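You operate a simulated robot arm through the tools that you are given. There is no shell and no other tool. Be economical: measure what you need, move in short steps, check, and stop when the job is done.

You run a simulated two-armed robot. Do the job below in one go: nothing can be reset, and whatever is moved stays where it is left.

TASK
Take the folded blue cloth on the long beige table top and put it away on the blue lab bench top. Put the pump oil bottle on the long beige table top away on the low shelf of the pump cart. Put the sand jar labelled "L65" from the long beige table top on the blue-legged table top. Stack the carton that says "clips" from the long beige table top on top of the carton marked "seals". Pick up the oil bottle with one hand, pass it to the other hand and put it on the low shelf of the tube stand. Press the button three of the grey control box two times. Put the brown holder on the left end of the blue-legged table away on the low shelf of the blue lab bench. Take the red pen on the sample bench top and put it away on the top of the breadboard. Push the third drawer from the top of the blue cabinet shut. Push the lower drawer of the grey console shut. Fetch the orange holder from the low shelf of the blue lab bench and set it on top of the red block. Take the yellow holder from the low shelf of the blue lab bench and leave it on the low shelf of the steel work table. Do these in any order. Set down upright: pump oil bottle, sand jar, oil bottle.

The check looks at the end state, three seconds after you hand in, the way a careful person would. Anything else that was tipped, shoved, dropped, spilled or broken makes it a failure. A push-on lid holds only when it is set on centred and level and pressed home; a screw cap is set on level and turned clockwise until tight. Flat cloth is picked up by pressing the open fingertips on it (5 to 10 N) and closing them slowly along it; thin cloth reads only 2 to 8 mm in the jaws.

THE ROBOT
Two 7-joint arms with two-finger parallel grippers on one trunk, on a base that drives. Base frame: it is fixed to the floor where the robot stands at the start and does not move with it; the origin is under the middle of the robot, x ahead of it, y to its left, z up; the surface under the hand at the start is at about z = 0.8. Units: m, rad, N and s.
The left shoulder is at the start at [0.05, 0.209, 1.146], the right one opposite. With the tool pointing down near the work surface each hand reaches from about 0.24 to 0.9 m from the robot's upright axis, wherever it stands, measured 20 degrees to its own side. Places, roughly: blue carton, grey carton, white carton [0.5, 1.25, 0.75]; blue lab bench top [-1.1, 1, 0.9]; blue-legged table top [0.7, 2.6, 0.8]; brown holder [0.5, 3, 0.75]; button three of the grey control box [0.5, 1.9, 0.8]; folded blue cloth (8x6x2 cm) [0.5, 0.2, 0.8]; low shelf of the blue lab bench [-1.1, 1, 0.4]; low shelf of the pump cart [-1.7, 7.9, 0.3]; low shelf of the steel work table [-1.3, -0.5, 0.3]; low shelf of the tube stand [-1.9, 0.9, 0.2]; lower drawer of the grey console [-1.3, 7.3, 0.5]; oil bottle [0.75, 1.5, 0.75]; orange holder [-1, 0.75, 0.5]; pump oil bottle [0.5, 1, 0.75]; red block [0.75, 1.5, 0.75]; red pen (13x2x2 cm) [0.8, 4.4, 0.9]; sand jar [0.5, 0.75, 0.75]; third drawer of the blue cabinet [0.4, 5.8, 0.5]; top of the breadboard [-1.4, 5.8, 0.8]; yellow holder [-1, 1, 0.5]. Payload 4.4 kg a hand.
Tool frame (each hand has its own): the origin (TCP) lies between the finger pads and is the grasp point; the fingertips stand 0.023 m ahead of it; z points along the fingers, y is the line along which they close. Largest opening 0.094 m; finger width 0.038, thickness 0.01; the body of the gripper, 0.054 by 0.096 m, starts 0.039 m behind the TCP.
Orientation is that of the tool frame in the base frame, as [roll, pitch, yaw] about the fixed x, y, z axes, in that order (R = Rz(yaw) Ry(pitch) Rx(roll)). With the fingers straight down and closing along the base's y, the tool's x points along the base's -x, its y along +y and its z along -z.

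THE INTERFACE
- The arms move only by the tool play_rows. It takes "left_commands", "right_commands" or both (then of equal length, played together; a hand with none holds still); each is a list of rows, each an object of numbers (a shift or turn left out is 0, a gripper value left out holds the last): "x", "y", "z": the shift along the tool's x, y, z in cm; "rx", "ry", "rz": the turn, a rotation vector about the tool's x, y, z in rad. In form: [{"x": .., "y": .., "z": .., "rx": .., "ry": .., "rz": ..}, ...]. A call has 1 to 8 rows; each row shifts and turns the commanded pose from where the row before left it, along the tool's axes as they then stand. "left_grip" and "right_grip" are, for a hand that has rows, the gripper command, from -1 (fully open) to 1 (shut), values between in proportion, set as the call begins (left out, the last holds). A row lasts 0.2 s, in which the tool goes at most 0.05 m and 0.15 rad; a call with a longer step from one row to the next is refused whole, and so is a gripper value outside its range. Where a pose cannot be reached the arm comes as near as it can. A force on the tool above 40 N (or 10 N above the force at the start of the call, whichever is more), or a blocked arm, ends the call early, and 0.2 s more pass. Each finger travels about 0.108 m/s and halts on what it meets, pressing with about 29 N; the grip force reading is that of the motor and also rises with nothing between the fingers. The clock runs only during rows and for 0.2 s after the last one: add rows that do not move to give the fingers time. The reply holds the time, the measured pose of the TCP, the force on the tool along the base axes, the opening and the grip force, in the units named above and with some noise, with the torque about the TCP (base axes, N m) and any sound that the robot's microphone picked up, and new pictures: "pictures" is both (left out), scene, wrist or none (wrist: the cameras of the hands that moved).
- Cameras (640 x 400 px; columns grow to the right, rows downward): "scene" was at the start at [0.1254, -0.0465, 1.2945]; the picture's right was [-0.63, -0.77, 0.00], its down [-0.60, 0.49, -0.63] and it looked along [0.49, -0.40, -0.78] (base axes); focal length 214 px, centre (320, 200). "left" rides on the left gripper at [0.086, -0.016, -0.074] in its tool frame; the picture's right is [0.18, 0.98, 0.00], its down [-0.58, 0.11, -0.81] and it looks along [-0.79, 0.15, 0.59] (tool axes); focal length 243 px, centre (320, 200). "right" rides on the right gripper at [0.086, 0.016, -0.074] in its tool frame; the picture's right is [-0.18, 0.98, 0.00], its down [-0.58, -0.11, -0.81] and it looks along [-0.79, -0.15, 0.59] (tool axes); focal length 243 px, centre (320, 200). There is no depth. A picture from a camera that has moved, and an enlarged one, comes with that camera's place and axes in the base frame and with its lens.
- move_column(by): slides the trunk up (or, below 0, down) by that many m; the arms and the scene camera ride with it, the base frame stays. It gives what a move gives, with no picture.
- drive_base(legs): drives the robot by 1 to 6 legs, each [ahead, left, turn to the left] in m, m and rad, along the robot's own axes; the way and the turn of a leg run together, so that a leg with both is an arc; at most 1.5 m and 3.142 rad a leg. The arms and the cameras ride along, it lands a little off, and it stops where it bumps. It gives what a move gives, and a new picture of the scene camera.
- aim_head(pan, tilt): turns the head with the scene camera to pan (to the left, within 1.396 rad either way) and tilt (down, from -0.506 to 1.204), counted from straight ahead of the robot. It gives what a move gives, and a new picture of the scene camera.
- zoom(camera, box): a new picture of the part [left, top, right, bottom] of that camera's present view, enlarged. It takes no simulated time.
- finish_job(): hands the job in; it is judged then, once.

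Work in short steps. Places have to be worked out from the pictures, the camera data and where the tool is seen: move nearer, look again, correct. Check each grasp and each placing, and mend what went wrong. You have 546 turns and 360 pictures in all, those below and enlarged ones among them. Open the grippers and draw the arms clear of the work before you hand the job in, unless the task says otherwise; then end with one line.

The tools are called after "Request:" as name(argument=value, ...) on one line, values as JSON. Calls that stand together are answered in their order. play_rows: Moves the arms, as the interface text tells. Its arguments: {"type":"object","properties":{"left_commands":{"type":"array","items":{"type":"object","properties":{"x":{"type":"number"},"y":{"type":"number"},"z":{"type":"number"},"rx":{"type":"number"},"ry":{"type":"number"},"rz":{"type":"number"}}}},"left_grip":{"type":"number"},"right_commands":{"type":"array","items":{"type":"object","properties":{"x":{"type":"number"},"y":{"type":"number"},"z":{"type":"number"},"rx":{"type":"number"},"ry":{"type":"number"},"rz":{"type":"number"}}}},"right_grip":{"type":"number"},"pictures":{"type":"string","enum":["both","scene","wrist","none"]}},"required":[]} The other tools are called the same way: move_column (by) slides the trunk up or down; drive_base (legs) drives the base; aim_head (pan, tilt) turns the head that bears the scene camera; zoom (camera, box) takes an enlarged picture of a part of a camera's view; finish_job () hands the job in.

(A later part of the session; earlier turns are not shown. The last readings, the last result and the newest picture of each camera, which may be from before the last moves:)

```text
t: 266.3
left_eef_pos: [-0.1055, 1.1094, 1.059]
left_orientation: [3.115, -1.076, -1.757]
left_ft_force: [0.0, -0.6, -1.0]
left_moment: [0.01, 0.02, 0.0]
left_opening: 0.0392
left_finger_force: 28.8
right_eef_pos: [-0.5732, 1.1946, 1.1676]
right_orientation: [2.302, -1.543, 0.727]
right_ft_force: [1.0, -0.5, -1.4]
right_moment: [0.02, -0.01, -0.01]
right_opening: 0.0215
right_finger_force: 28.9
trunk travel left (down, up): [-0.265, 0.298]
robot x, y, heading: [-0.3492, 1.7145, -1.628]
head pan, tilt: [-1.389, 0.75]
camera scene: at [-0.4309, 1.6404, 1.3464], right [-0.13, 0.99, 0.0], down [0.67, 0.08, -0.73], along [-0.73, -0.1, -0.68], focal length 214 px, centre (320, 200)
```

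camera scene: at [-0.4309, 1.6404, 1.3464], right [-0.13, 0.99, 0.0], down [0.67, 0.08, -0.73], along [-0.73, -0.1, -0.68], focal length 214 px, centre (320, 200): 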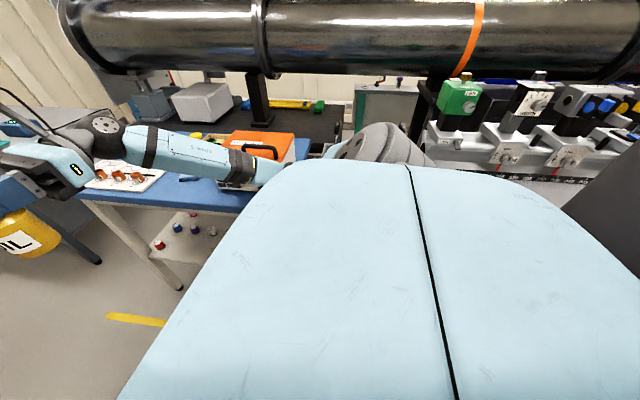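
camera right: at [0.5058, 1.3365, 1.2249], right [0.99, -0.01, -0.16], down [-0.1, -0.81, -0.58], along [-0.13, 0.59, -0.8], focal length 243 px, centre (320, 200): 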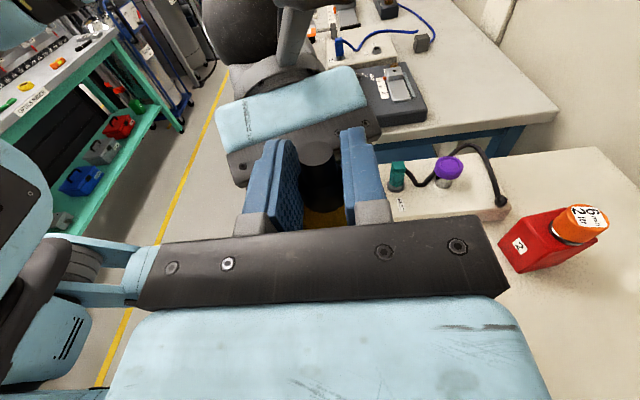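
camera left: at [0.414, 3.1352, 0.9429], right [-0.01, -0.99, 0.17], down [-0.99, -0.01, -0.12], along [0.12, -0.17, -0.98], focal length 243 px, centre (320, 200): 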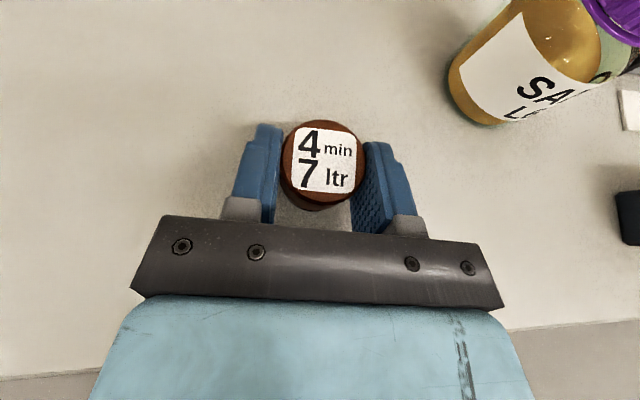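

Nothing obvious is touching; an elbow low on one side may be the cause. I'll back 5 cm, raise the trunk to lift the arms clear, and try again gently.

Request:
drive_base(legs=[[-0.05, 0, 0]])

Request:
move_column(by=0.25)

Request:
aim_head(pan=0.6, tilt=0.9)

```text
t: 267.2
left_eef_pos: [-0.1065, 1.1569, 1.057]
left_orientation: [3.12, -1.071, -1.765]
left_ft_force: [0.2, 0.1, -0.7]
left_moment: [0.0, 0.0, 0.02]
left_opening: 0.0389
left_finger_force: 29.3
right_eef_pos: [-0.5764, 1.2412, 1.1647]
right_orientation: [2.285, -1.551, 0.74]
right_ft_force: [0.0, 1.2, -1.0]
right_moment: [-0.02, 0.0, -0.03]
right_opening: 0.0217
right_finger_force: 29.1
trunk travel left (down, up): [-0.265, 0.298]
robot x, y, heading: [-0.3461, 1.7616, -1.627]
head pan, tilt: [-1.389, 0.75]
camera scene: at [-0.4328, 1.687, 1.3458], right [-0.13, 0.99, 0.0], down [0.68, 0.08, -0.73], along [-0.73, -0.09, -0.68], focal length 214 px, centre (320, 200)
```

scene: 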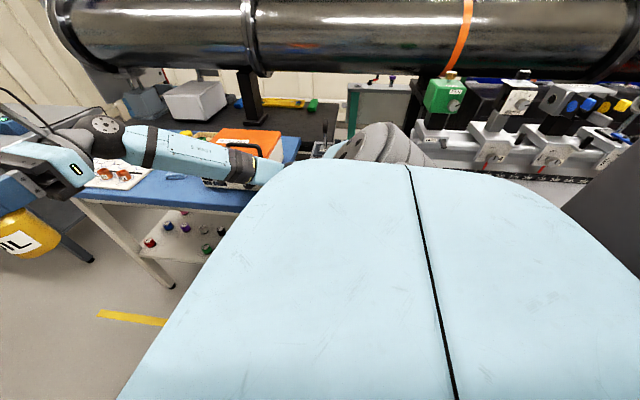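

```text
t: 269.8
left_eef_pos: [-0.1076, 1.1554, 1.3078]
left_orientation: [3.119, -1.069, -1.765]
left_ft_force: [-0.3, -0.3, -0.8]
left_moment: [-0.01, 0.01, 0.03]
left_opening: 0.0387
left_finger_force: 29.3
right_eef_pos: [-0.5759, 1.2404, 1.4134]
right_orientation: [2.353, -1.552, 0.674]
right_ft_force: [0.5, 0.4, 0.1]
right_moment: [0.02, 0.04, -0.02]
right_opening: 0.0218
right_finger_force: 28.8
trunk travel left (down, up): [-0.515, 0.048]
robot x, y, heading: [-0.3453, 1.7614, -1.63]
head pan, tilt: [-1.389, 0.75]
```

```text
t: 271.8
left_eef_pos: [-0.1057, 1.1548, 1.3059]
left_orientation: [3.121, -1.068, -1.764]
left_ft_force: [-0.4, -1.0, -0.3]
left_moment: [-0.02, -0.04, 0.02]
left_opening: 0.039
left_finger_force: 29.1
right_eef_pos: [-0.5752, 1.241, 1.4136]
right_orientation: [2.348, -1.552, 0.68]
right_ft_force: [1.3, -1.0, -1.7]
right_moment: [-0.01, -0.01, -0.04]
right_opening: 0.0219
right_finger_force: 29.4
trunk travel left (down, up): [-0.515, 0.048]
robot x, y, heading: [-0.3467, 1.7603, -1.628]
head pan, tilt: [0.6, 0.901]
camera scene: at [-0.3116, 1.6311, 1.5838], right [-0.86, -0.52, 0.0], down [-0.41, 0.67, -0.62], along [0.32, -0.53, -0.78], focal length 214 px, centre (320, 200)
```

scene: 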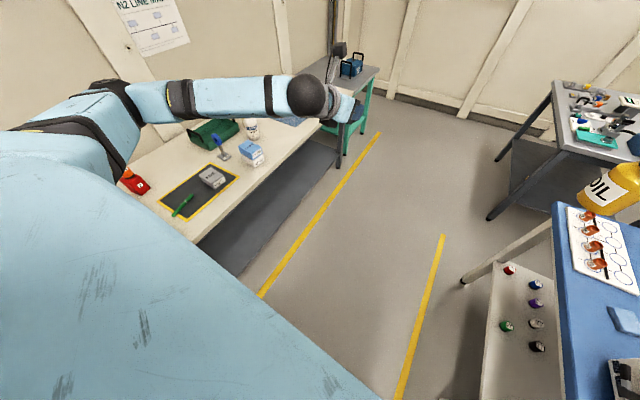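

Request:
zoom(camera="scene", box=[80, 100, 300, 240])

```text
2.86 times, centred on (190, 170) of scene
camera zoom: at [-0.3116, 1.6311, 1.5838], right [-0.86, -0.52, 0.0], down [-0.41, 0.67, -0.62], along [0.32, -0.53, -0.78], focal length 613 px, centre (691, 286)
```

zoom: 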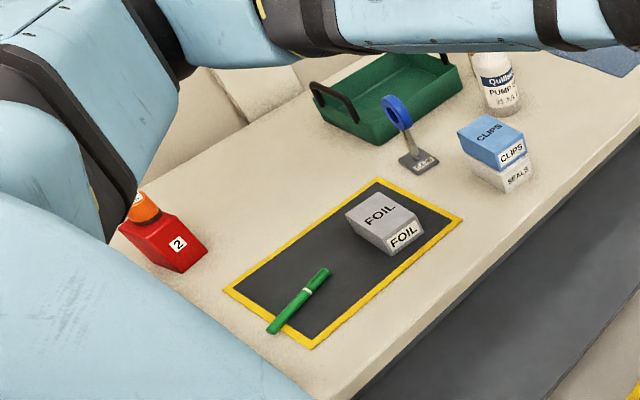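

Everything on the table looks as it was. Drive ahead again with the arms high.

Request:
drive_base(legs=[[0.4, -0.04, 0.05], [0.7, 0, 0]])

```text
t: 277.8
left_eef_pos: [-0.136, 0.0538, 1.3062]
left_orientation: [3.12, -1.07, -1.721]
left_ft_force: [-0.1, -0.3, -0.9]
left_moment: [-0.06, 0.03, -0.03]
left_opening: 0.0387
left_finger_force: 28.7
right_eef_pos: [-0.607, 0.1198, 1.4137]
right_orientation: [2.332, -1.552, 0.738]
right_ft_force: [-0.3, 0.3, -0.6]
right_moment: [0.02, 0.01, -0.01]
right_opening: 0.0218
right_finger_force: 29.4
trunk travel left (down, up): [-0.515, 0.048]
robot x, y, heading: [-0.4006, 0.6516, -1.586]
head pan, tilt: [0.6, 0.901]
camera scene: at [-0.3599, 0.521, 1.5838], right [-0.83, -0.55, 0.0], down [-0.43, 0.65, -0.62], along [0.34, -0.52, -0.78], focal length 214 px, centre (320, 200)
```

scene: 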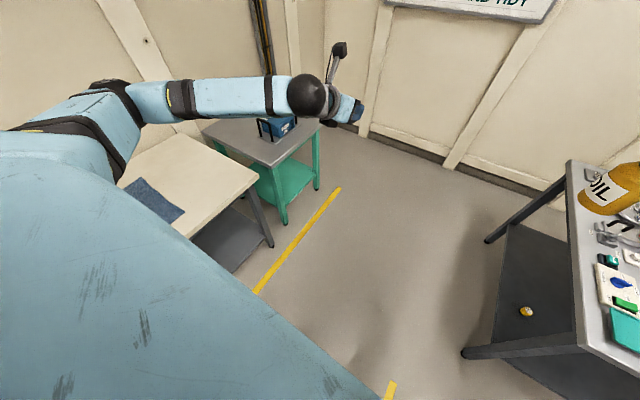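

Now look right, into the gap toward the tube stand.

Request:
aim_head(pan=-1.25, tilt=0.55)

```text
t: 279.6
left_eef_pos: [-0.1359, 0.0538, 1.3063]
left_orientation: [3.12, -1.068, -1.721]
left_ft_force: [0.2, -0.6, -1.4]
left_moment: [0.0, 0.02, -0.02]
left_opening: 0.0386
left_finger_force: 29.6
right_eef_pos: [-0.6084, 0.1187, 1.4132]
right_orientation: [2.349, -1.554, 0.722]
right_ft_force: [0.0, 0.3, -0.5]
right_moment: [-0.01, -0.01, 0.01]
right_opening: 0.0218
right_finger_force: 28.5
trunk travel left (down, up): [-0.515, 0.048]
robot x, y, heading: [-0.3975, 0.6487, -1.578]
head pan, tilt: [-1.25, 0.55]
camera scene: at [-0.4873, 0.556, 1.613], right [-0.3, 0.95, 0.0], down [0.5, 0.16, -0.85], along [-0.81, -0.26, -0.52], focal length 214 px, centre (320, 200)
```

scene: 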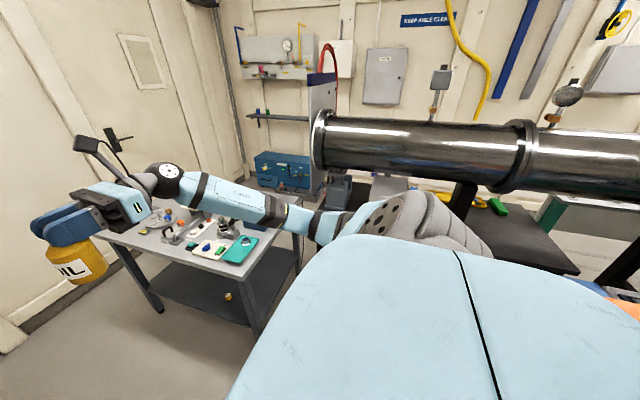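

My own body blocks the view; turn to face -x here with hands high.

Request:
drive_base(legs=[[0.2, 0, -1.2], [0, 0, -0.36]])

Request:
aim_head(pan=0.0, tilt=0.6)

```text
t: 284.1
left_eef_pos: [-1.1064, 0.2418, 1.3063]
left_orientation: [3.117, -1.07, 2.981]
left_ft_force: [-0.1, 0.2, 0.1]
left_moment: [0.0, -0.01, -0.01]
left_opening: 0.0386
left_finger_force: 29.1
right_eef_pos: [-1.0366, 0.7108, 1.4131]
right_orientation: [2.355, -1.551, -0.868]
right_ft_force: [-0.7, -0.2, -1.7]
right_moment: [0.01, -0.01, 0.0]
right_opening: 0.0217
right_finger_force: 28.8
trunk travel left (down, up): [-0.515, 0.048]
robot x, y, heading: [-0.5087, 0.4978, 3.115]
head pan, tilt: [-1.25, 0.55]
camera scene: at [-0.6033, 0.588, 1.6131], right [0.96, 0.29, 0.0], down [0.15, -0.5, -0.85], along [-0.25, 0.82, -0.52], focal length 214 px, centre (320, 200)
```

scene: 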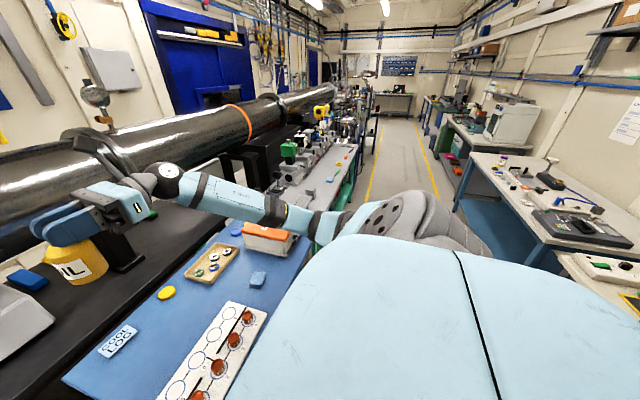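

```text
t: 285.6
left_eef_pos: [-1.1062, 0.2406, 1.3066]
left_orientation: [3.121, -1.069, 2.982]
left_ft_force: [0.0, 0.5, -1.0]
left_moment: [0.01, 0.02, -0.02]
left_opening: 0.0387
left_finger_force: 29.6
right_eef_pos: [-1.0351, 0.7113, 1.4135]
right_orientation: [2.342, -1.552, -0.853]
right_ft_force: [-0.4, -0.2, -1.5]
right_moment: [0.02, 0.0, 0.0]
right_opening: 0.0219
right_finger_force: 29.0
trunk travel left (down, up): [-0.515, 0.048]
robot x, y, heading: [-0.5097, 0.5001, 3.125]
head pan, tilt: [0.0, 0.6]
camera scene: at [-0.6652, 0.5048, 1.6085], right [0.02, 1.0, 0.0], down [0.56, -0.01, -0.82], along [-0.82, 0.02, -0.57], focal length 214 px, centre (320, 200)
```

scene: 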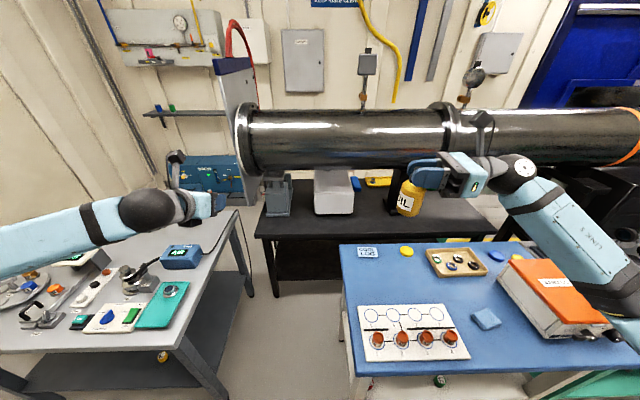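

The black-topped table under the tube is the tube stand; the only access is the gap between the steel table and the blue bench. I'll also check the orange device on the bench, since an arm may have brushed it.

Request:
zoom(camera="scene", box=[330, 200, 640, 400])

Request:
zoom(camera="scene", box=[180, 180, 400, 400])

```text
2.00 times, centred on (485, 300) of scene
camera zoom: at [-0.6652, 0.5048, 1.6085], right [0.02, 1.0, 0.0], down [0.56, -0.01, -0.82], along [-0.82, 0.02, -0.57], focal length 429 px, centre (-10, 0)
```

zoom: 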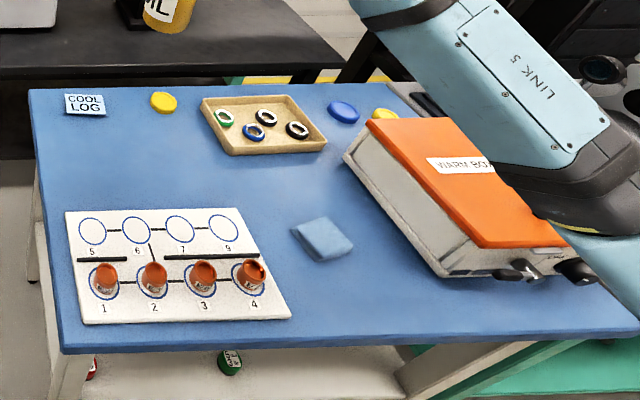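

```text
1.82 times, centred on (290, 290) of scene
camera zoom: at [-0.6652, 0.5048, 1.6085], right [0.02, 1.0, 0.0], down [0.56, -0.01, -0.82], along [-0.82, 0.02, -0.57], focal length 390 px, centre (374, 36)
```

zoom: 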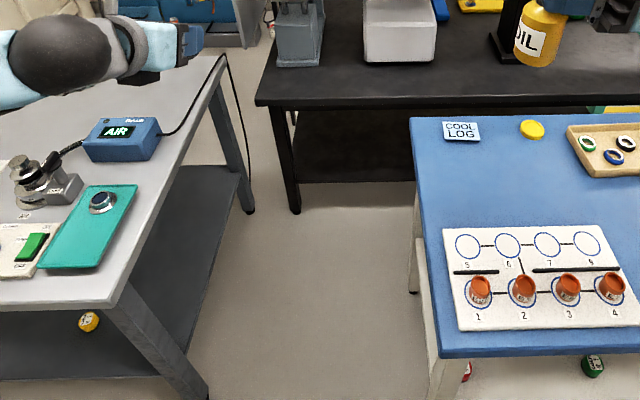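

The device seems unmoved. Plan: first put the brown holder on the blue bench's low shelf (left hand), then tackle the tube stand. Back up and move in front of the bench.

Request:
drive_base(legs=[[-0.23, 0, 0], [0, -0.55, 0]])

Request:
play_rows(right_commands=[{"y": -3}, {"y": -3}, {"y": -3}, {"y": -3}], pictures="none")

```text
t: 292.2
left_eef_pos: [-0.8606, 0.7883, 1.3066]
left_orientation: [3.119, -1.07, 2.975]
left_ft_force: [0.8, 0.4, -0.4]
left_moment: [0.01, 0.0, 0.0]
left_opening: 0.0387
left_finger_force: 28.6
right_eef_pos: [-0.7884, 1.2608, 1.4142]
right_orientation: [2.35, -1.553, -0.865]
right_ft_force: [0.3, -0.4, -1.8]
right_moment: [0.01, -0.01, -0.01]
right_opening: 0.0216
right_finger_force: 28.7
trunk travel left (down, up): [-0.515, 0.048]
robot x, y, heading: [-0.2628, 1.047, 3.116]
head pan, tilt: [0.0, 0.6]
camera scene: at [-0.4184, 1.0506, 1.6085], right [0.03, 1.0, 0.0], down [0.56, -0.02, -0.82], along [-0.82, 0.02, -0.57], focal length 214 px, centre (320, 200)
```

scene: 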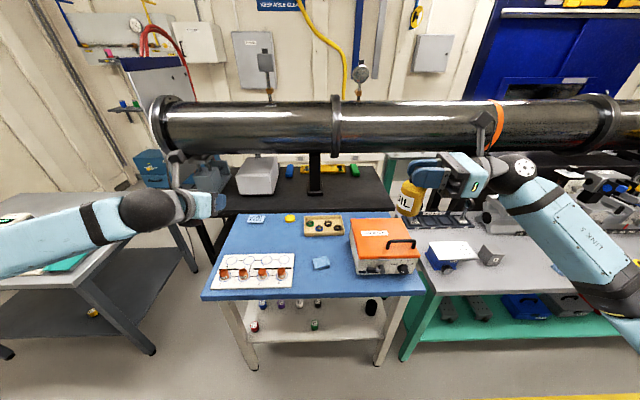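

```text
t: 293.2
left_eef_pos: [-0.8585, 0.7893, 1.3076]
left_orientation: [3.119, -1.07, 2.975]
left_ft_force: [0.1, 0.6, -0.1]
left_moment: [-0.04, -0.02, 0.0]
left_opening: 0.0387
left_finger_force: 28.6
right_eef_pos: [-0.6668, 1.2494, 1.4129]
right_orientation: [2.295, -1.553, -0.812]
right_ft_force: [-0.1, 0.1, -0.2]
right_moment: [0.02, 0.0, -0.04]
right_opening: 0.0217
right_finger_force: 28.6
trunk travel left (down, up): [-0.515, 0.048]
robot x, y, heading: [-0.2601, 1.0444, 3.117]
head pan, tilt: [0.0, 0.6]
```

Request:
play_rows(left_commands=[{"x": -1.8, "z": -3.3}, {"x": -1.8, "z": -3.3}, {"x": -1.8, "z": -3.3}, {"x": -1.8, "z": -3.3}, {}], pictures="none")

Request:
move_column(by=-0.4)

Request:
move_column(by=-0.1)

```text
t: 294.4
left_eef_pos: [-0.7459, 0.7608, 1.3021]
left_orientation: [3.122, -1.067, 2.975]
left_ft_force: [-0.4, -0.4, -2.1]
left_moment: [0.01, 0.01, -0.04]
left_opening: 0.0387
left_finger_force: 29.3
left hand out of reach, approached as far as the arm can: row 4
right_eef_pos: [-0.6694, 1.2504, 1.4099]
right_orientation: [2.348, -1.552, -0.864]
right_ft_force: [-0.7, -0.1, -0.9]
right_moment: [0.04, -0.01, 0.02]
right_opening: 0.0216
right_finger_force: 29.7
trunk travel left (down, up): [-0.515, 0.048]
robot x, y, heading: [-0.2601, 1.0462, 3.113]
head pan, tilt: [0.0, 0.6]
```

```text
t: 298.3
left_eef_pos: [-0.7462, 0.7592, 0.9028]
left_orientation: [3.123, -1.069, 2.976]
left_ft_force: [-0.5, 0.2, -0.8]
left_moment: [0.02, 0.01, 0.01]
left_opening: 0.0385
left_finger_force: 28.9
right_eef_pos: [-0.6694, 1.2489, 1.0121]
right_orientation: [2.343, -1.552, -0.858]
right_ft_force: [0.0, -0.4, -1.6]
right_moment: [0.04, 0.02, 0.01]
right_opening: 0.0219
right_finger_force: 29.0
trunk travel left (down, up): [-0.115, 0.448]
robot x, y, heading: [-0.2606, 1.0418, 3.109]
head pan, tilt: [0.0, 0.6]
```

```text
t: 299.6
left_eef_pos: [-0.7458, 0.7589, 0.8036]
left_orientation: [3.121, -1.069, 2.976]
left_ft_force: [0.2, 0.1, -0.8]
left_moment: [-0.01, -0.02, -0.03]
left_opening: 0.039
left_finger_force: 29.0
right_eef_pos: [-0.6692, 1.2494, 0.9101]
right_orientation: [2.336, -1.551, -0.852]
right_ft_force: [-0.9, -0.3, -1.3]
right_moment: [0.02, -0.04, -0.02]
right_opening: 0.0216
right_finger_force: 29.1
trunk travel left (down, up): [-0.015, 0.548]
robot x, y, heading: [-0.263, 1.0454, 3.115]
head pan, tilt: [0.0, 0.6]
```

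Request:
play_rows(left_commands=[{"x": -2.68, "y": 1.01, "z": 3.55}, {"x": -2.68, "y": 1.01, "z": 3.55}, {"x": -2.68, "y": 1.01, "z": 3.55}, {"x": -2.68, "y": 1.01, "z": 3.55}, {"x": -2.68, "y": 1.01, "z": 3.55}, {"x": -2.68, "y": 1.01, "z": 3.55}, {"x": -2.68, "y": 1.01, "z": 3.55}, {}], pictures="both")

```text
t: 301.4
left_eef_pos: [-0.8569, 0.8576, 0.5165]
left_orientation: [3.119, -1.067, 2.976]
left_ft_force: [0.5, 0.6, -0.4]
left_moment: [0.04, 0.0, -0.01]
left_opening: 0.0387
left_finger_force: 29.2
right_eef_pos: [-0.6689, 1.2504, 0.9104]
right_orientation: [2.349, -1.551, -0.866]
right_ft_force: [-0.1, 0.4, -0.6]
right_moment: [0.01, 0.01, 0.03]
right_opening: 0.0217
right_finger_force: 28.7
trunk travel left (down, up): [-0.015, 0.548]
robot x, y, heading: [-0.2619, 1.0429, 3.116]
head pan, tilt: [0.0, 0.6]
camera scene: at [-0.4184, 1.0508, 1.1085], right [0.03, 1.0, 0.0], down [0.56, -0.02, -0.82], along [-0.82, 0.02, -0.57], focal length 214 px, centre (320, 200)
camera left: at [-0.8353, 0.8344, 0.6275], right [0.09, 0.98, 0.17], down [0.99, -0.07, -0.12], along [-0.11, 0.18, -0.98], focal length 243 px, centre (320, 200)
```

scene: 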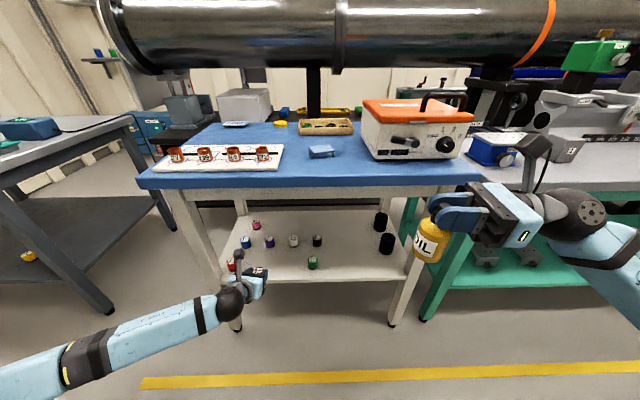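
left: 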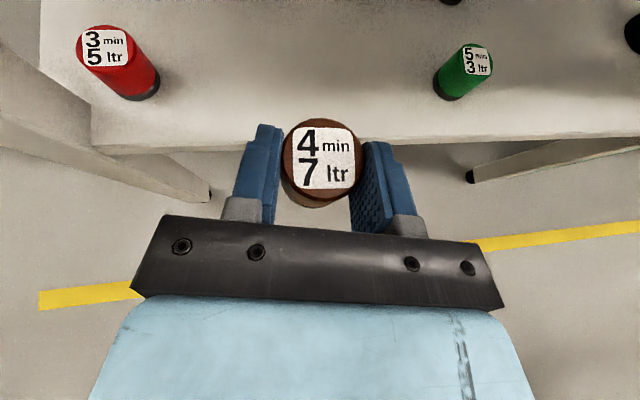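

Aimed at the empty spot between red and green. Move in and lower onto the shelf.

Request:
play_rows(left_commands=[{"x": 0.75, "z": 3.77}, {"x": 0.75, "z": 3.77}, {"x": 0.75, "z": 3.77}, {"x": -1.3, "z": 0.72}, {"x": -0.88, "z": 0.48}, {"x": -0.44, "z": 0.24}, {"x": -0.44, "z": 0.24}], pictures="wrist")

```text
t: 303.0
left_eef_pos: [-0.9656, 0.8772, 0.4478]
left_orientation: [3.119, -1.068, 2.976]
left_ft_force: [-0.2, -0.1, -1.1]
left_moment: [-0.01, -0.02, 0.02]
left_opening: 0.0385
left_finger_force: 29.1
right_eef_pos: [-0.6666, 1.2503, 0.9112]
right_orientation: [2.341, -1.553, -0.857]
right_ft_force: [0.2, -0.6, -1.4]
right_moment: [0.04, 0.01, -0.02]
right_opening: 0.0218
right_finger_force: 29.7
trunk travel left (down, up): [-0.015, 0.548]
robot x, y, heading: [-0.2637, 1.0437, 3.117]
head pan, tilt: [0.0, 0.6]
camera left: at [-0.945, 0.8543, 0.5601], right [0.09, 0.98, 0.17], down [0.99, -0.07, -0.12], along [-0.11, 0.18, -0.98], focal length 243 px, centre (320, 200)
```

left: 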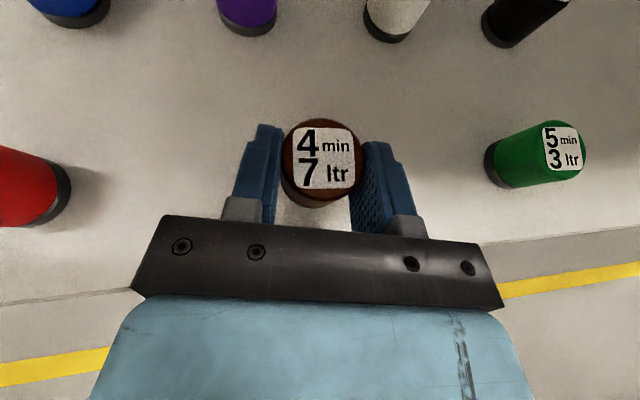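

Request:
play_rows(left_commands=[{"x": -0.44, "z": 0.24}, {"x": -0.26, "z": 0.14}, {"x": -0.26, "z": 0.14}, {"x": -0.26, "z": 0.14}, {"x": -0.26, "z": 0.14}], pictures="none")

```text
t: 304.2
left_eef_pos: [-0.967, 0.8763, 0.4349]
left_orientation: [3.12, -1.07, 2.974]
left_ft_force: [1.8, -0.3, 5.7]
left_moment: [-0.12, -0.01, -0.01]
left_opening: 0.0388
left_finger_force: 29.5
right_eef_pos: [-0.6671, 1.2488, 0.9109]
right_orientation: [2.307, -1.552, -0.823]
right_ft_force: [-0.4, 0.4, -1.9]
right_moment: [0.0, -0.01, 0.0]
right_opening: 0.022
right_finger_force: 29.0
trunk travel left (down, up): [-0.015, 0.548]
robot x, y, heading: [-0.2601, 1.0454, 3.117]
head pan, tilt: [0.0, 0.6]
```

Light contact (about 6 N). Release and withdraw.

Request:
play_rows(left_commands=[{}, {}, {}, {}], left_grip=-1, pictures="none")

Request:
play_rows(left_commands=[{"x": 0.4, "z": -0.3}, {"z": -3}, {"z": -4}, {"z": -4}, {"z": -4}, {"x": 2, "z": -3}, {"x": 3, "z": -1}], pictures="wrist")

```text
t: 305.2
left_eef_pos: [-0.9661, 0.8752, 0.432]
left_orientation: [3.12, -1.07, 2.975]
left_ft_force: [-0.2, 0.8, 0.1]
left_moment: [0.0, 0.0, 0.02]
left_opening: 0.094
left_finger_force: 0.1
right_eef_pos: [-0.6684, 1.2492, 0.9109]
right_orientation: [2.338, -1.552, -0.855]
right_ft_force: [-0.9, -0.6, -1.8]
right_moment: [0.04, 0.05, -0.01]
right_opening: 0.022
right_finger_force: 29.1
trunk travel left (down, up): [-0.015, 0.548]
robot x, y, heading: [-0.2655, 1.0456, 3.112]
head pan, tilt: [0.0, 0.6]
```

```text
t: 306.8
left_eef_pos: [-0.8247, 0.8486, 0.5753]
left_orientation: [3.119, -1.07, 2.976]
left_ft_force: [-0.3, -0.4, 1.0]
left_moment: [-0.02, -0.01, -0.02]
left_opening: 0.0938
left_finger_force: 0.0
right_eef_pos: [-0.6688, 1.2495, 0.9103]
right_orientation: [2.332, -1.551, -0.849]
right_ft_force: [-0.4, -0.2, -2.1]
right_moment: [0.02, -0.04, 0.02]
right_opening: 0.0217
right_finger_force: 29.5
trunk travel left (down, up): [-0.015, 0.548]
robot x, y, heading: [-0.2626, 1.0476, 3.112]
head pan, tilt: [0.0, 0.6]
camera left: at [-0.8028, 0.8267, 0.6878], right [0.09, 0.98, 0.17], down [0.99, -0.07, -0.12], along [-0.11, 0.18, -0.98], focal length 243 px, centre (320, 200)
```

left: 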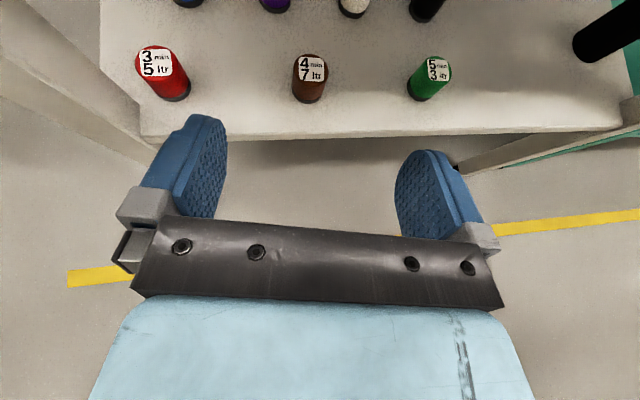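

Brown holder stands in place. Raise and tuck the left arm high before tackling the tube stand.

Request:
play_rows(left_commands=[{"x": 3.4, "z": -3.2}, {"x": 3.4, "z": -3.2}, {"x": 3.4, "z": -3.2}, {"x": 3.4, "z": -3.2}, {"x": 3.4, "z": -3.2}, {"x": 3.4, "z": -3.2}, {"x": 3.4, "z": -3.2}, {"x": 3.4, "z": -3.2}], pictures="none")

Request:
play_rows(left_commands=[{"x": 3.6, "z": -2.5}, {"x": 3.6, "z": -2.5}, {"x": 3.6, "z": -2.5}, {"x": 3.6, "z": -2.5}, {"x": 3.6, "z": -2.5}, {}], pictures="scene")

```text
t: 308.6
left_eef_pos: [-0.7368, 0.8301, 0.9364]
left_orientation: [3.119, -1.067, 2.975]
left_ft_force: [0.5, -0.8, -1.1]
left_moment: [-0.03, -0.07, -0.01]
left_opening: 0.094
left_finger_force: 0.0
left hand out of reach, approached as far as the arm can: row 7, 8
right_eef_pos: [-0.6682, 1.2496, 0.9104]
right_orientation: [2.33, -1.55, -0.847]
right_ft_force: [-0.2, -0.2, -0.7]
right_moment: [0.01, -0.04, 0.03]
right_opening: 0.0218
right_finger_force: 29.1
trunk travel left (down, up): [-0.015, 0.548]
robot x, y, heading: [-0.2642, 1.0433, 3.113]
head pan, tilt: [0.0, 0.6]
```

```text
t: 310.0
left_eef_pos: [-0.7192, 0.824, 1.1547]
left_orientation: [3.12, -1.069, 2.975]
left_ft_force: [0.5, 0.5, 0.0]
left_moment: [0.0, 0.01, 0.01]
left_opening: 0.094
left_finger_force: 0.0
right_eef_pos: [-0.6693, 1.2496, 0.9117]
right_orientation: [2.343, -1.551, -0.856]
right_ft_force: [0.9, 0.2, -0.3]
right_moment: [0.0, 0.03, 0.02]
right_opening: 0.0217
right_finger_force: 29.2
trunk travel left (down, up): [-0.015, 0.548]
robot x, y, heading: [-0.26, 1.0437, 3.112]
head pan, tilt: [0.0, 0.6]
camera scene: at [-0.4183, 1.0508, 1.1085], right [0.03, 1.0, 0.0], down [0.56, -0.02, -0.83], along [-0.82, 0.02, -0.56], focal length 214 px, centre (320, 200)
```

scene: 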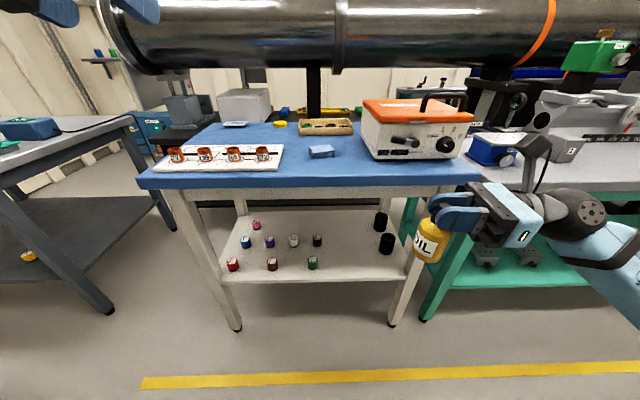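

Now attempt the gap (about 0.62 m wide between table legs, centred y≈0.31). Raise the trunk, move in line and square up.

Request:
move_column(by=0.3)

Request:
drive_base(legs=[[-0.05, 0.73, 0.03]])

Request:
aim_head(pan=0.0, tilt=0.9)

```text
t: 313.0
left_eef_pos: [-0.7196, 0.8239, 1.4552]
left_orientation: [3.121, -1.067, 2.975]
left_ft_force: [0.4, -0.2, 0.4]
left_moment: [0.01, -0.01, 0.0]
left_opening: 0.0941
left_finger_force: 0.1
right_eef_pos: [-0.6692, 1.2494, 1.2107]
right_orientation: [2.344, -1.553, -0.859]
right_ft_force: [0.4, 0.4, -0.4]
right_moment: [0.01, 0.01, 0.02]
right_opening: 0.0217
right_finger_force: 29.0
trunk travel left (down, up): [-0.315, 0.248]
robot x, y, heading: [-0.2601, 1.0476, 3.115]
head pan, tilt: [0.0, 0.6]
```

```text
t: 319.8
left_eef_pos: [-0.6742, 0.0809, 1.4536]
left_orientation: [3.121, -1.069, 3.004]
left_ft_force: [0.1, -1.1, 0.2]
left_moment: [-0.02, 0.0, -0.02]
left_opening: 0.0938
left_finger_force: 0.0
right_eef_pos: [-0.6355, 0.5084, 1.2109]
right_orientation: [2.339, -1.55, -0.826]
right_ft_force: [-0.4, 0.0, -0.5]
right_moment: [0.02, 0.0, -0.02]
right_opening: 0.0217
right_finger_force: 29.2
trunk travel left (down, up): [-0.315, 0.248]
robot x, y, heading: [-0.2226, 0.3152, -3.143]
head pan, tilt: [0.0, 0.6]
camera scene: at [-0.3792, 0.3174, 1.4085], right [0.0, 1.0, 0.0], down [0.56, 0.0, -0.83], along [-0.83, 0.0, -0.56], focal length 214 px, centre (320, 200)
```

scene: 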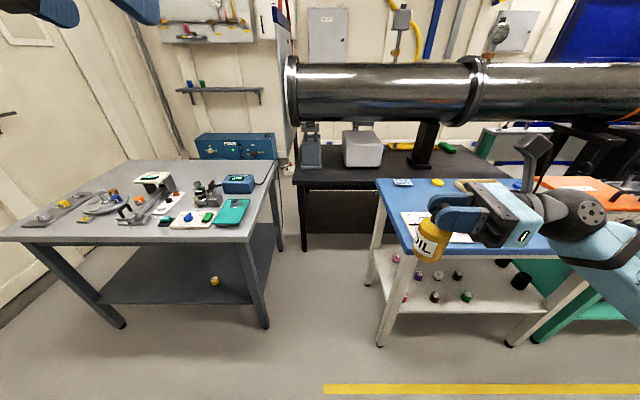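

```text
t: 320.6
left_eef_pos: [-0.6745, 0.0825, 1.4538]
left_orientation: [3.122, -1.069, 3.004]
left_ft_force: [-0.1, -0.2, -0.2]
left_moment: [0.01, 0.03, 0.01]
left_opening: 0.0941
left_finger_force: 0.1
right_eef_pos: [-0.6344, 0.5078, 1.2108]
right_orientation: [2.343, -1.552, -0.833]
right_ft_force: [-0.1, 0.2, -1.3]
right_moment: [0.0, 0.0, 0.03]
right_opening: 0.0218
right_finger_force: 29.3
trunk travel left (down, up): [-0.315, 0.248]
robot x, y, heading: [-0.2231, 0.3138, -3.142]
head pan, tilt: [0.0, 0.901]
camera scene: at [-0.3663, 0.3174, 1.3838], right [0.0, 1.0, 0.0], down [0.78, 0.0, -0.62], along [-0.62, 0.0, -0.78], focal length 214 px, centre (320, 200)
```

scene: 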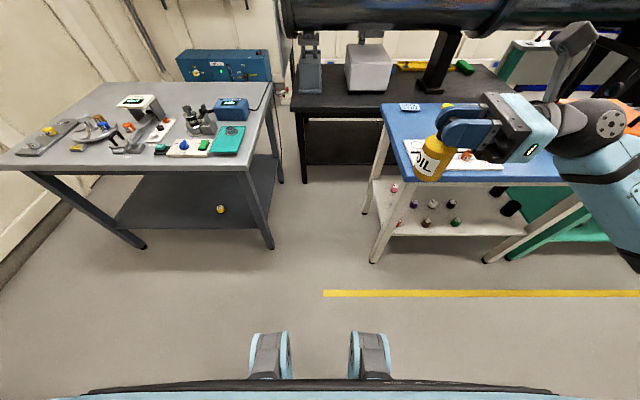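

Well aligned (y 0.314, heading π). Leg gap measures 0.00–0.64. I'll creep forward to just before the legs and look at the clearance.

Request:
drive_base(legs=[[0.36, -0.006, 0]])

Request:
aim_head(pan=0.0, tilt=1.2)

```text
t: 322.9
left_eef_pos: [-1.0327, 0.0909, 1.4547]
left_orientation: [3.121, -1.068, 3.002]
left_ft_force: [-0.4, -0.5, -0.6]
left_moment: [-0.01, 0.01, 0.0]
left_opening: 0.0941
left_finger_force: 0.1
right_eef_pos: [-0.991, 0.5167, 1.2107]
right_orientation: [2.347, -1.55, -0.839]
right_ft_force: [-0.8, 0.4, -0.6]
right_moment: [-0.02, 0.05, 0.01]
right_opening: 0.0221
right_finger_force: 28.7
trunk travel left (down, up): [-0.315, 0.248]
robot x, y, heading: [-0.5791, 0.3226, 3.138]
head pan, tilt: [0.0, 0.901]
camera scene: at [-0.7235, 0.3244, 1.3837], right [0.0, 1.0, 0.0], down [0.78, 0.0, -0.62], along [-0.62, 0.0, -0.78], focal length 214 px, centre (320, 200)
```

scene: 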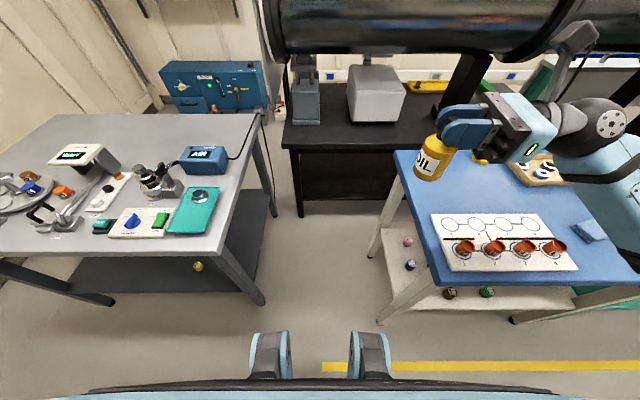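

```text
t: 323.7
left_eef_pos: [-1.0334, 0.0899, 1.4544]
left_orientation: [3.122, -1.07, 3.0]
left_ft_force: [0.6, 0.1, -0.8]
left_moment: [0.01, 0.04, 0.03]
left_opening: 0.0937
left_finger_force: 0.1
right_eef_pos: [-0.9914, 0.5163, 1.2114]
right_orientation: [2.338, -1.55, -0.829]
right_ft_force: [-1.1, -0.2, -0.9]
right_moment: [0.03, 0.0, 0.01]
right_opening: 0.0219
right_finger_force: 28.9
trunk travel left (down, up): [-0.315, 0.248]
robot x, y, heading: [-0.579, 0.3187, 3.139]
head pan, tilt: [0.0, 1.201]
camera scene: at [-0.7036, 0.3244, 1.364], right [0.0, 1.0, 0.0], down [0.93, 0.0, -0.36], along [-0.36, 0.0, -0.93], focal length 214 px, centre (320, 200)
```

scene: 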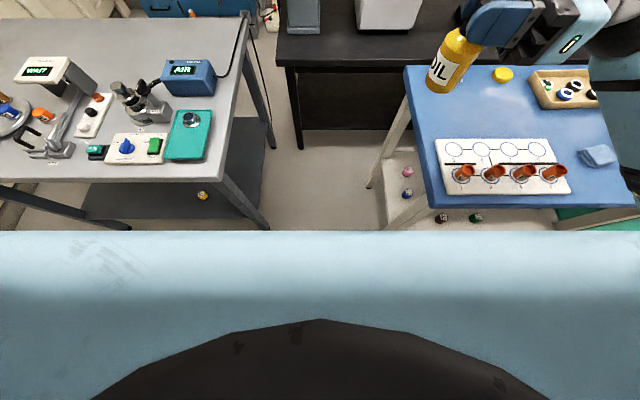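

The gap is marginal for driving in squarely, but turning the robot 45° lets its corner and right shoulder lead into the gap. First I'll swing the right hand (about the vertical) from pointing left to pointing forward.

Request:
play_rows(right_commands=[{"rx": -0.149}, {"rx": -0.149}, {"rx": -0.149}, {"rx": -0.149}, {"rx": -0.149}, {"rx": -0.149}, {"rx": -0.149}, {"rx": -0.149}], pictures="none")

Request:
play_rows(right_commands=[{"rx": -0.149}, {"rx": -0.149}, {"rx": -0.149}, {}], pictures="wrist")

```text
t: 325.5
left_eef_pos: [-1.0319, 0.0927, 1.4539]
left_orientation: [3.123, -1.069, 2.996]
left_ft_force: [0.0, 1.5, 0.5]
left_moment: [-0.06, 0.0, 0.05]
left_opening: 0.0939
left_finger_force: 0.1
right_eef_pos: [-1.0734, 0.5399, 1.2048]
right_orientation: [1.516, -1.473, -1.187]
right_ft_force: [0.3, 0.6, -0.4]
right_moment: [-0.05, -0.04, 0.04]
right_opening: 0.0217
right_finger_force: 28.5
right hand out of reach, approached as far as the arm can: row 3, 4, 5, 6, 7, 8
trunk travel left (down, up): [-0.315, 0.248]
robot x, y, heading: [-0.5775, 0.3193, 3.141]
head pan, tilt: [0.0, 1.201]
```

```text
t: 326.1
left_eef_pos: [-1.0333, 0.0918, 1.4547]
left_orientation: [3.121, -1.069, 2.998]
left_ft_force: [0.5, -0.3, -0.1]
left_moment: [0.0, 0.0, 0.01]
left_opening: 0.0941
left_finger_force: 0.1
right_eef_pos: [-1.0744, 0.6501, 1.1912]
right_orientation: [1.384, -1.299, -1.348]
right_ft_force: [0.7, 0.1, -1.2]
right_moment: [0.0, -0.01, 0.0]
right_opening: 0.0216
right_finger_force: 28.6
right hand out of reach, approached as far as the arm can: row 1, 2
trunk travel left (down, up): [-0.315, 0.248]
robot x, y, heading: [-0.581, 0.3234, 3.135]
head pan, tilt: [0.0, 1.201]
stopped in row 2 (right hand): the arm was blocked; the commanded pose is now the measured one
camera right: at [-0.9952, 0.6467, 1.2758], right [-0.04, 1.0, 0.08], down [0.77, 0.08, -0.63], along [-0.63, 0.04, -0.77], focal length 243 px, centre (320, 200)
```

right: 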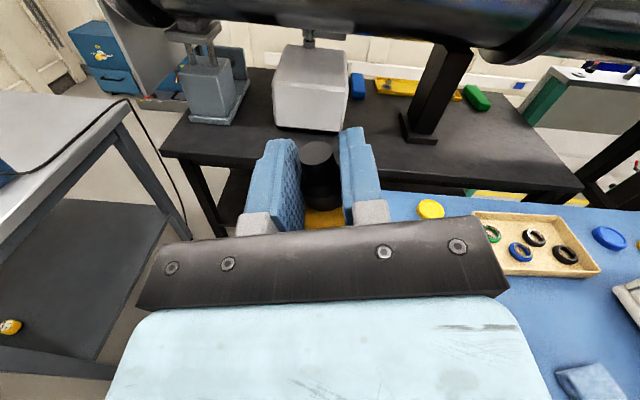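

The arm is near a limit there and rolled the bottle about 15°. I'll extend it forward (more room) and level the roll.

Request:
play_rows(right_commands=[{"z": 3.5}, {"z": 3.5, "y": -1}, {"z": 3, "y": -1.5, "rz": 0.09}, {"y": -2, "rz": 0.09}, {"y": -2, "rz": 0.084}, {}], pictures="wrist")

```text
t: 326.6
left_eef_pos: [-1.0339, 0.0898, 1.4536]
left_orientation: [3.121, -1.068, 3.0]
left_ft_force: [-0.4, -0.1, -0.5]
left_moment: [0.01, 0.02, -0.01]
left_opening: 0.0938
left_finger_force: 0.1
right_eef_pos: [-1.1209, 0.6856, 1.1983]
right_orientation: [1.476, -1.128, -1.501]
right_ft_force: [0.9, -0.4, -0.9]
right_moment: [-0.05, -0.03, 0.0]
right_opening: 0.022
right_finger_force: 28.7
right hand out of reach, approached as far as the arm can: row 2
trunk travel left (down, up): [-0.315, 0.248]
robot x, y, heading: [-0.5772, 0.3223, 3.144]
head pan, tilt: [0.0, 1.201]
stopped in row 2 (right hand): the arm was blocked; the commanded pose is now the measured one
camera right: at [-1.0427, 0.6628, 1.2802], right [0.02, 0.97, 0.25], down [0.78, 0.14, -0.6], along [-0.62, 0.21, -0.76], focal length 243 px, centre (320, 200)
```

right: 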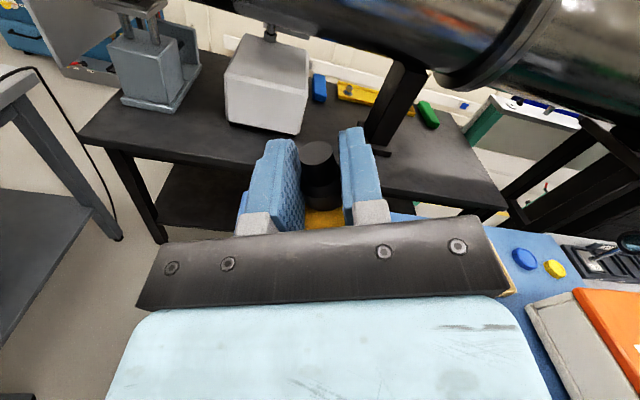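

Request:
aim_head(pan=-0.9, tilt=0.7)

```text
t: 327.8
left_eef_pos: [-1.033, 0.0901, 1.454]
left_orientation: [3.12, -1.069, 3.0]
left_ft_force: [0.2, 0.4, 0.3]
left_moment: [-0.01, -0.01, 0.01]
left_opening: 0.094
left_finger_force: 0.1
right_eef_pos: [-1.1204, 0.6864, 1.1975]
right_orientation: [1.479, -1.128, -1.498]
right_ft_force: [0.4, 0.2, -1.5]
right_moment: [0.01, -0.04, -0.02]
right_opening: 0.0217
right_finger_force: 29.2
trunk travel left (down, up): [-0.315, 0.248]
robot x, y, heading: [-0.5787, 0.325, 3.14]
head pan, tilt: [-0.901, 0.7]
camera scene: at [-0.7004, 0.391, 1.3999], right [0.79, 0.62, 0.0], down [0.4, -0.51, -0.76], along [-0.47, 0.6, -0.64], focal length 214 px, centre (320, 200)
```

scene: 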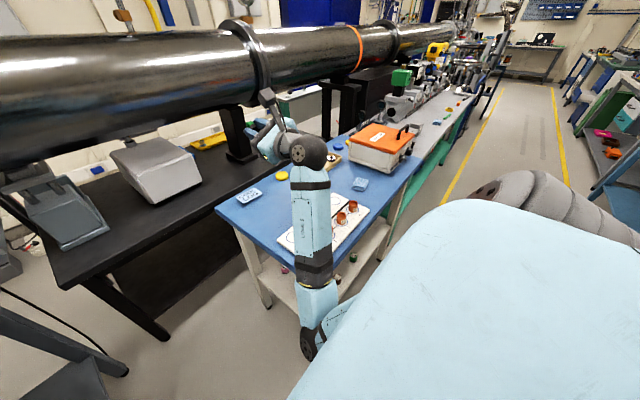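

The right elbow has folded in under the body, so this wrist configuration is poor for the shelf. I'll undo it, set the bottle down on the free right end of the beige table, and regrasp it with the right hand in its natural (unflipped) pose tilted forward.

Request:
play_rows(right_commands=[{"z": -2, "rx": 0.12}, {"z": -2, "rx": 0.149}, {"z": -2, "rx": 0.149}, {"z": -2, "rx": 0.149}, {"z": -1, "rx": 0.149}, {"rx": 0.149}, {"rx": 0.149}, {"rx": 0.149}], pictures="none")

```text
t: 329.6
left_eef_pos: [-1.0329, 0.0911, 1.4539]
left_orientation: [3.12, -1.067, 2.999]
left_ft_force: [-0.3, 0.4, 0.3]
left_moment: [0.01, 0.0, 0.0]
left_opening: 0.0938
left_finger_force: 0.1
right_eef_pos: [-1.0353, 0.7035, 1.2024]
right_orientation: [2.646, -1.13, -1.502]
right_ft_force: [-0.1, 0.0, -1.1]
right_moment: [-0.03, -0.01, 0.04]
right_opening: 0.0217
right_finger_force: 29.0
trunk travel left (down, up): [-0.315, 0.248]
robot x, y, heading: [-0.5808, 0.3196, 3.141]
head pan, tilt: [-0.901, 0.7]
```

Request:
play_rows(right_commands=[{"ry": 0.129, "rz": 0.07}, {"ry": 0.129, "rz": 0.07}, {"ry": 0.129, "rz": 0.07}, {"rx": 0.149}, {"rx": 0.149}, {"rx": 0.149}, {}], pictures="none")

Request:
aim_head(pan=-0.5, tilt=0.6)

```text
t: 331.2
left_eef_pos: [-1.0319, 0.0898, 1.4539]
left_orientation: [3.121, -1.071, 3.001]
left_ft_force: [0.4, 0.0, -0.4]
left_moment: [0.01, -0.03, 0.0]
left_opening: 0.0939
left_finger_force: 0.0
right_eef_pos: [-1.0339, 0.704, 1.2029]
right_orientation: [2.446, -1.57, -0.854]
right_ft_force: [-0.7, -0.3, -1.1]
right_moment: [0.0, -0.01, 0.0]
right_opening: 0.0221
right_finger_force: 29.1
trunk travel left (down, up): [-0.315, 0.248]
robot x, y, heading: [-0.581, 0.3208, 3.139]
head pan, tilt: [-0.901, 0.7]
```

```text
t: 332.1
left_eef_pos: [-1.0313, 0.0899, 1.4539]
left_orientation: [3.12, -1.07, 2.999]
left_ft_force: [-1.0, -0.5, -0.4]
left_moment: [0.01, 0.02, 0.01]
left_opening: 0.0937
left_finger_force: 0.1
right_eef_pos: [-1.0335, 0.7022, 1.2026]
right_orientation: [2.706, -1.569, -1.116]
right_ft_force: [-0.1, 0.2, -2.0]
right_moment: [0.02, -0.03, 0.03]
right_opening: 0.0218
right_finger_force: 29.4
trunk travel left (down, up): [-0.315, 0.248]
robot x, y, heading: [-0.5818, 0.3227, 3.143]
head pan, tilt: [-0.499, 0.6]
camera scene: at [-0.7252, 0.3669, 1.4085], right [0.48, 0.88, 0.0], down [0.49, -0.27, -0.82], along [-0.72, 0.4, -0.57], focal length 214 px, centre (320, 200)
```

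scene: 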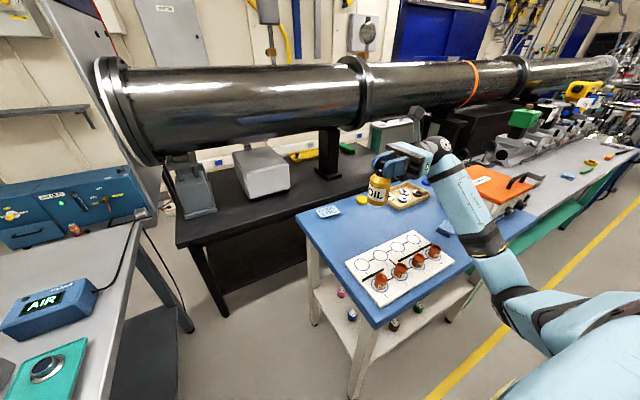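

The bottle is upright again. There's a free patch on the bench behind the cup tray at about (-1.18, 0.82); I'll set it down there for the regrasp.

Request:
play_rows(right_commands=[{"x": -3.3, "y": 2.43, "z": -1.93}, {"x": -3.3, "y": 2.43, "z": -1.93}, {"x": -3.3, "y": 2.43, "z": -1.93}, {"x": -3.3, "y": 2.43, "z": -1.93}, {"x": -3.3, "y": 2.43, "z": -1.93}, {"x": -3.3, "y": 2.43, "z": -1.93}, {}], pictures="both")

```text
t: 333.7
left_eef_pos: [-1.0331, 0.0898, 1.4546]
left_orientation: [3.118, -1.07, 3.0]
left_ft_force: [0.9, -0.7, 0.0]
left_moment: [-0.02, 0.0, -0.01]
left_opening: 0.094
left_finger_force: 0.0
right_eef_pos: [-1.1787, 0.8196, 1.0082]
right_orientation: [2.51, -1.568, -0.92]
right_ft_force: [0.4, 0.1, 0.1]
right_moment: [0.04, 0.01, -0.01]
right_opening: 0.0219
right_finger_force: 29.1
trunk travel left (down, up): [-0.315, 0.248]
robot x, y, heading: [-0.5794, 0.3228, 3.133]
head pan, tilt: [-0.499, 0.6]
camera scene: at [-0.7245, 0.3666, 1.4087], right [0.48, 0.88, 0.0], down [0.49, -0.27, -0.83], along [-0.72, 0.4, -0.56], focal length 214 px, centre (320, 200)
camera right: at [-1.1966, 0.895, 1.0949], right [-0.98, -0.02, -0.18], down [0.09, 0.81, -0.58], along [0.16, -0.59, -0.79], focal length 243 px, centre (320, 200)
```

scene: 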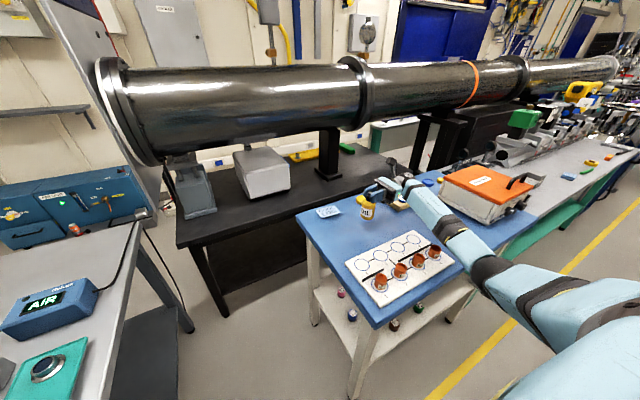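
right: 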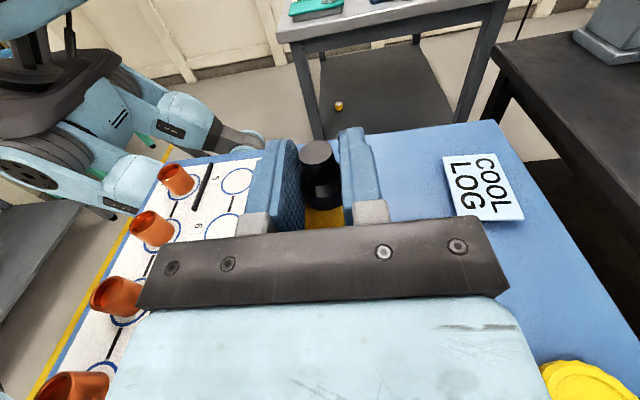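

Clear spot. Lower to contact.

Request:
play_rows(right_commands=[{"x": -2}, {"x": -1.8}, {"x": -0.6}, {"x": -0.4}, {"x": -0.3}, {"x": -0.3}, {"x": -0.3}, {"x": -0.3}], pictures="none")

```text
t: 335.5
left_eef_pos: [-1.0295, 0.0889, 1.4555]
left_orientation: [3.117, -1.07, 3.003]
left_ft_force: [0.8, -0.6, -0.6]
left_moment: [-0.03, 0.0, 0.01]
left_opening: 0.0941
left_finger_force: 0.0
right_eef_pos: [-1.181, 0.817, 0.9511]
right_orientation: [1.861, -1.561, -0.27]
right_ft_force: [0.3, 3.0, 26.5]
right_moment: [-0.19, -0.42, -0.04]
right_opening: 0.0218
right_finger_force: 29.3
trunk travel left (down, up): [-0.315, 0.248]
robot x, y, heading: [-0.5758, 0.3225, 3.134]
head pan, tilt: [-0.499, 0.6]
```

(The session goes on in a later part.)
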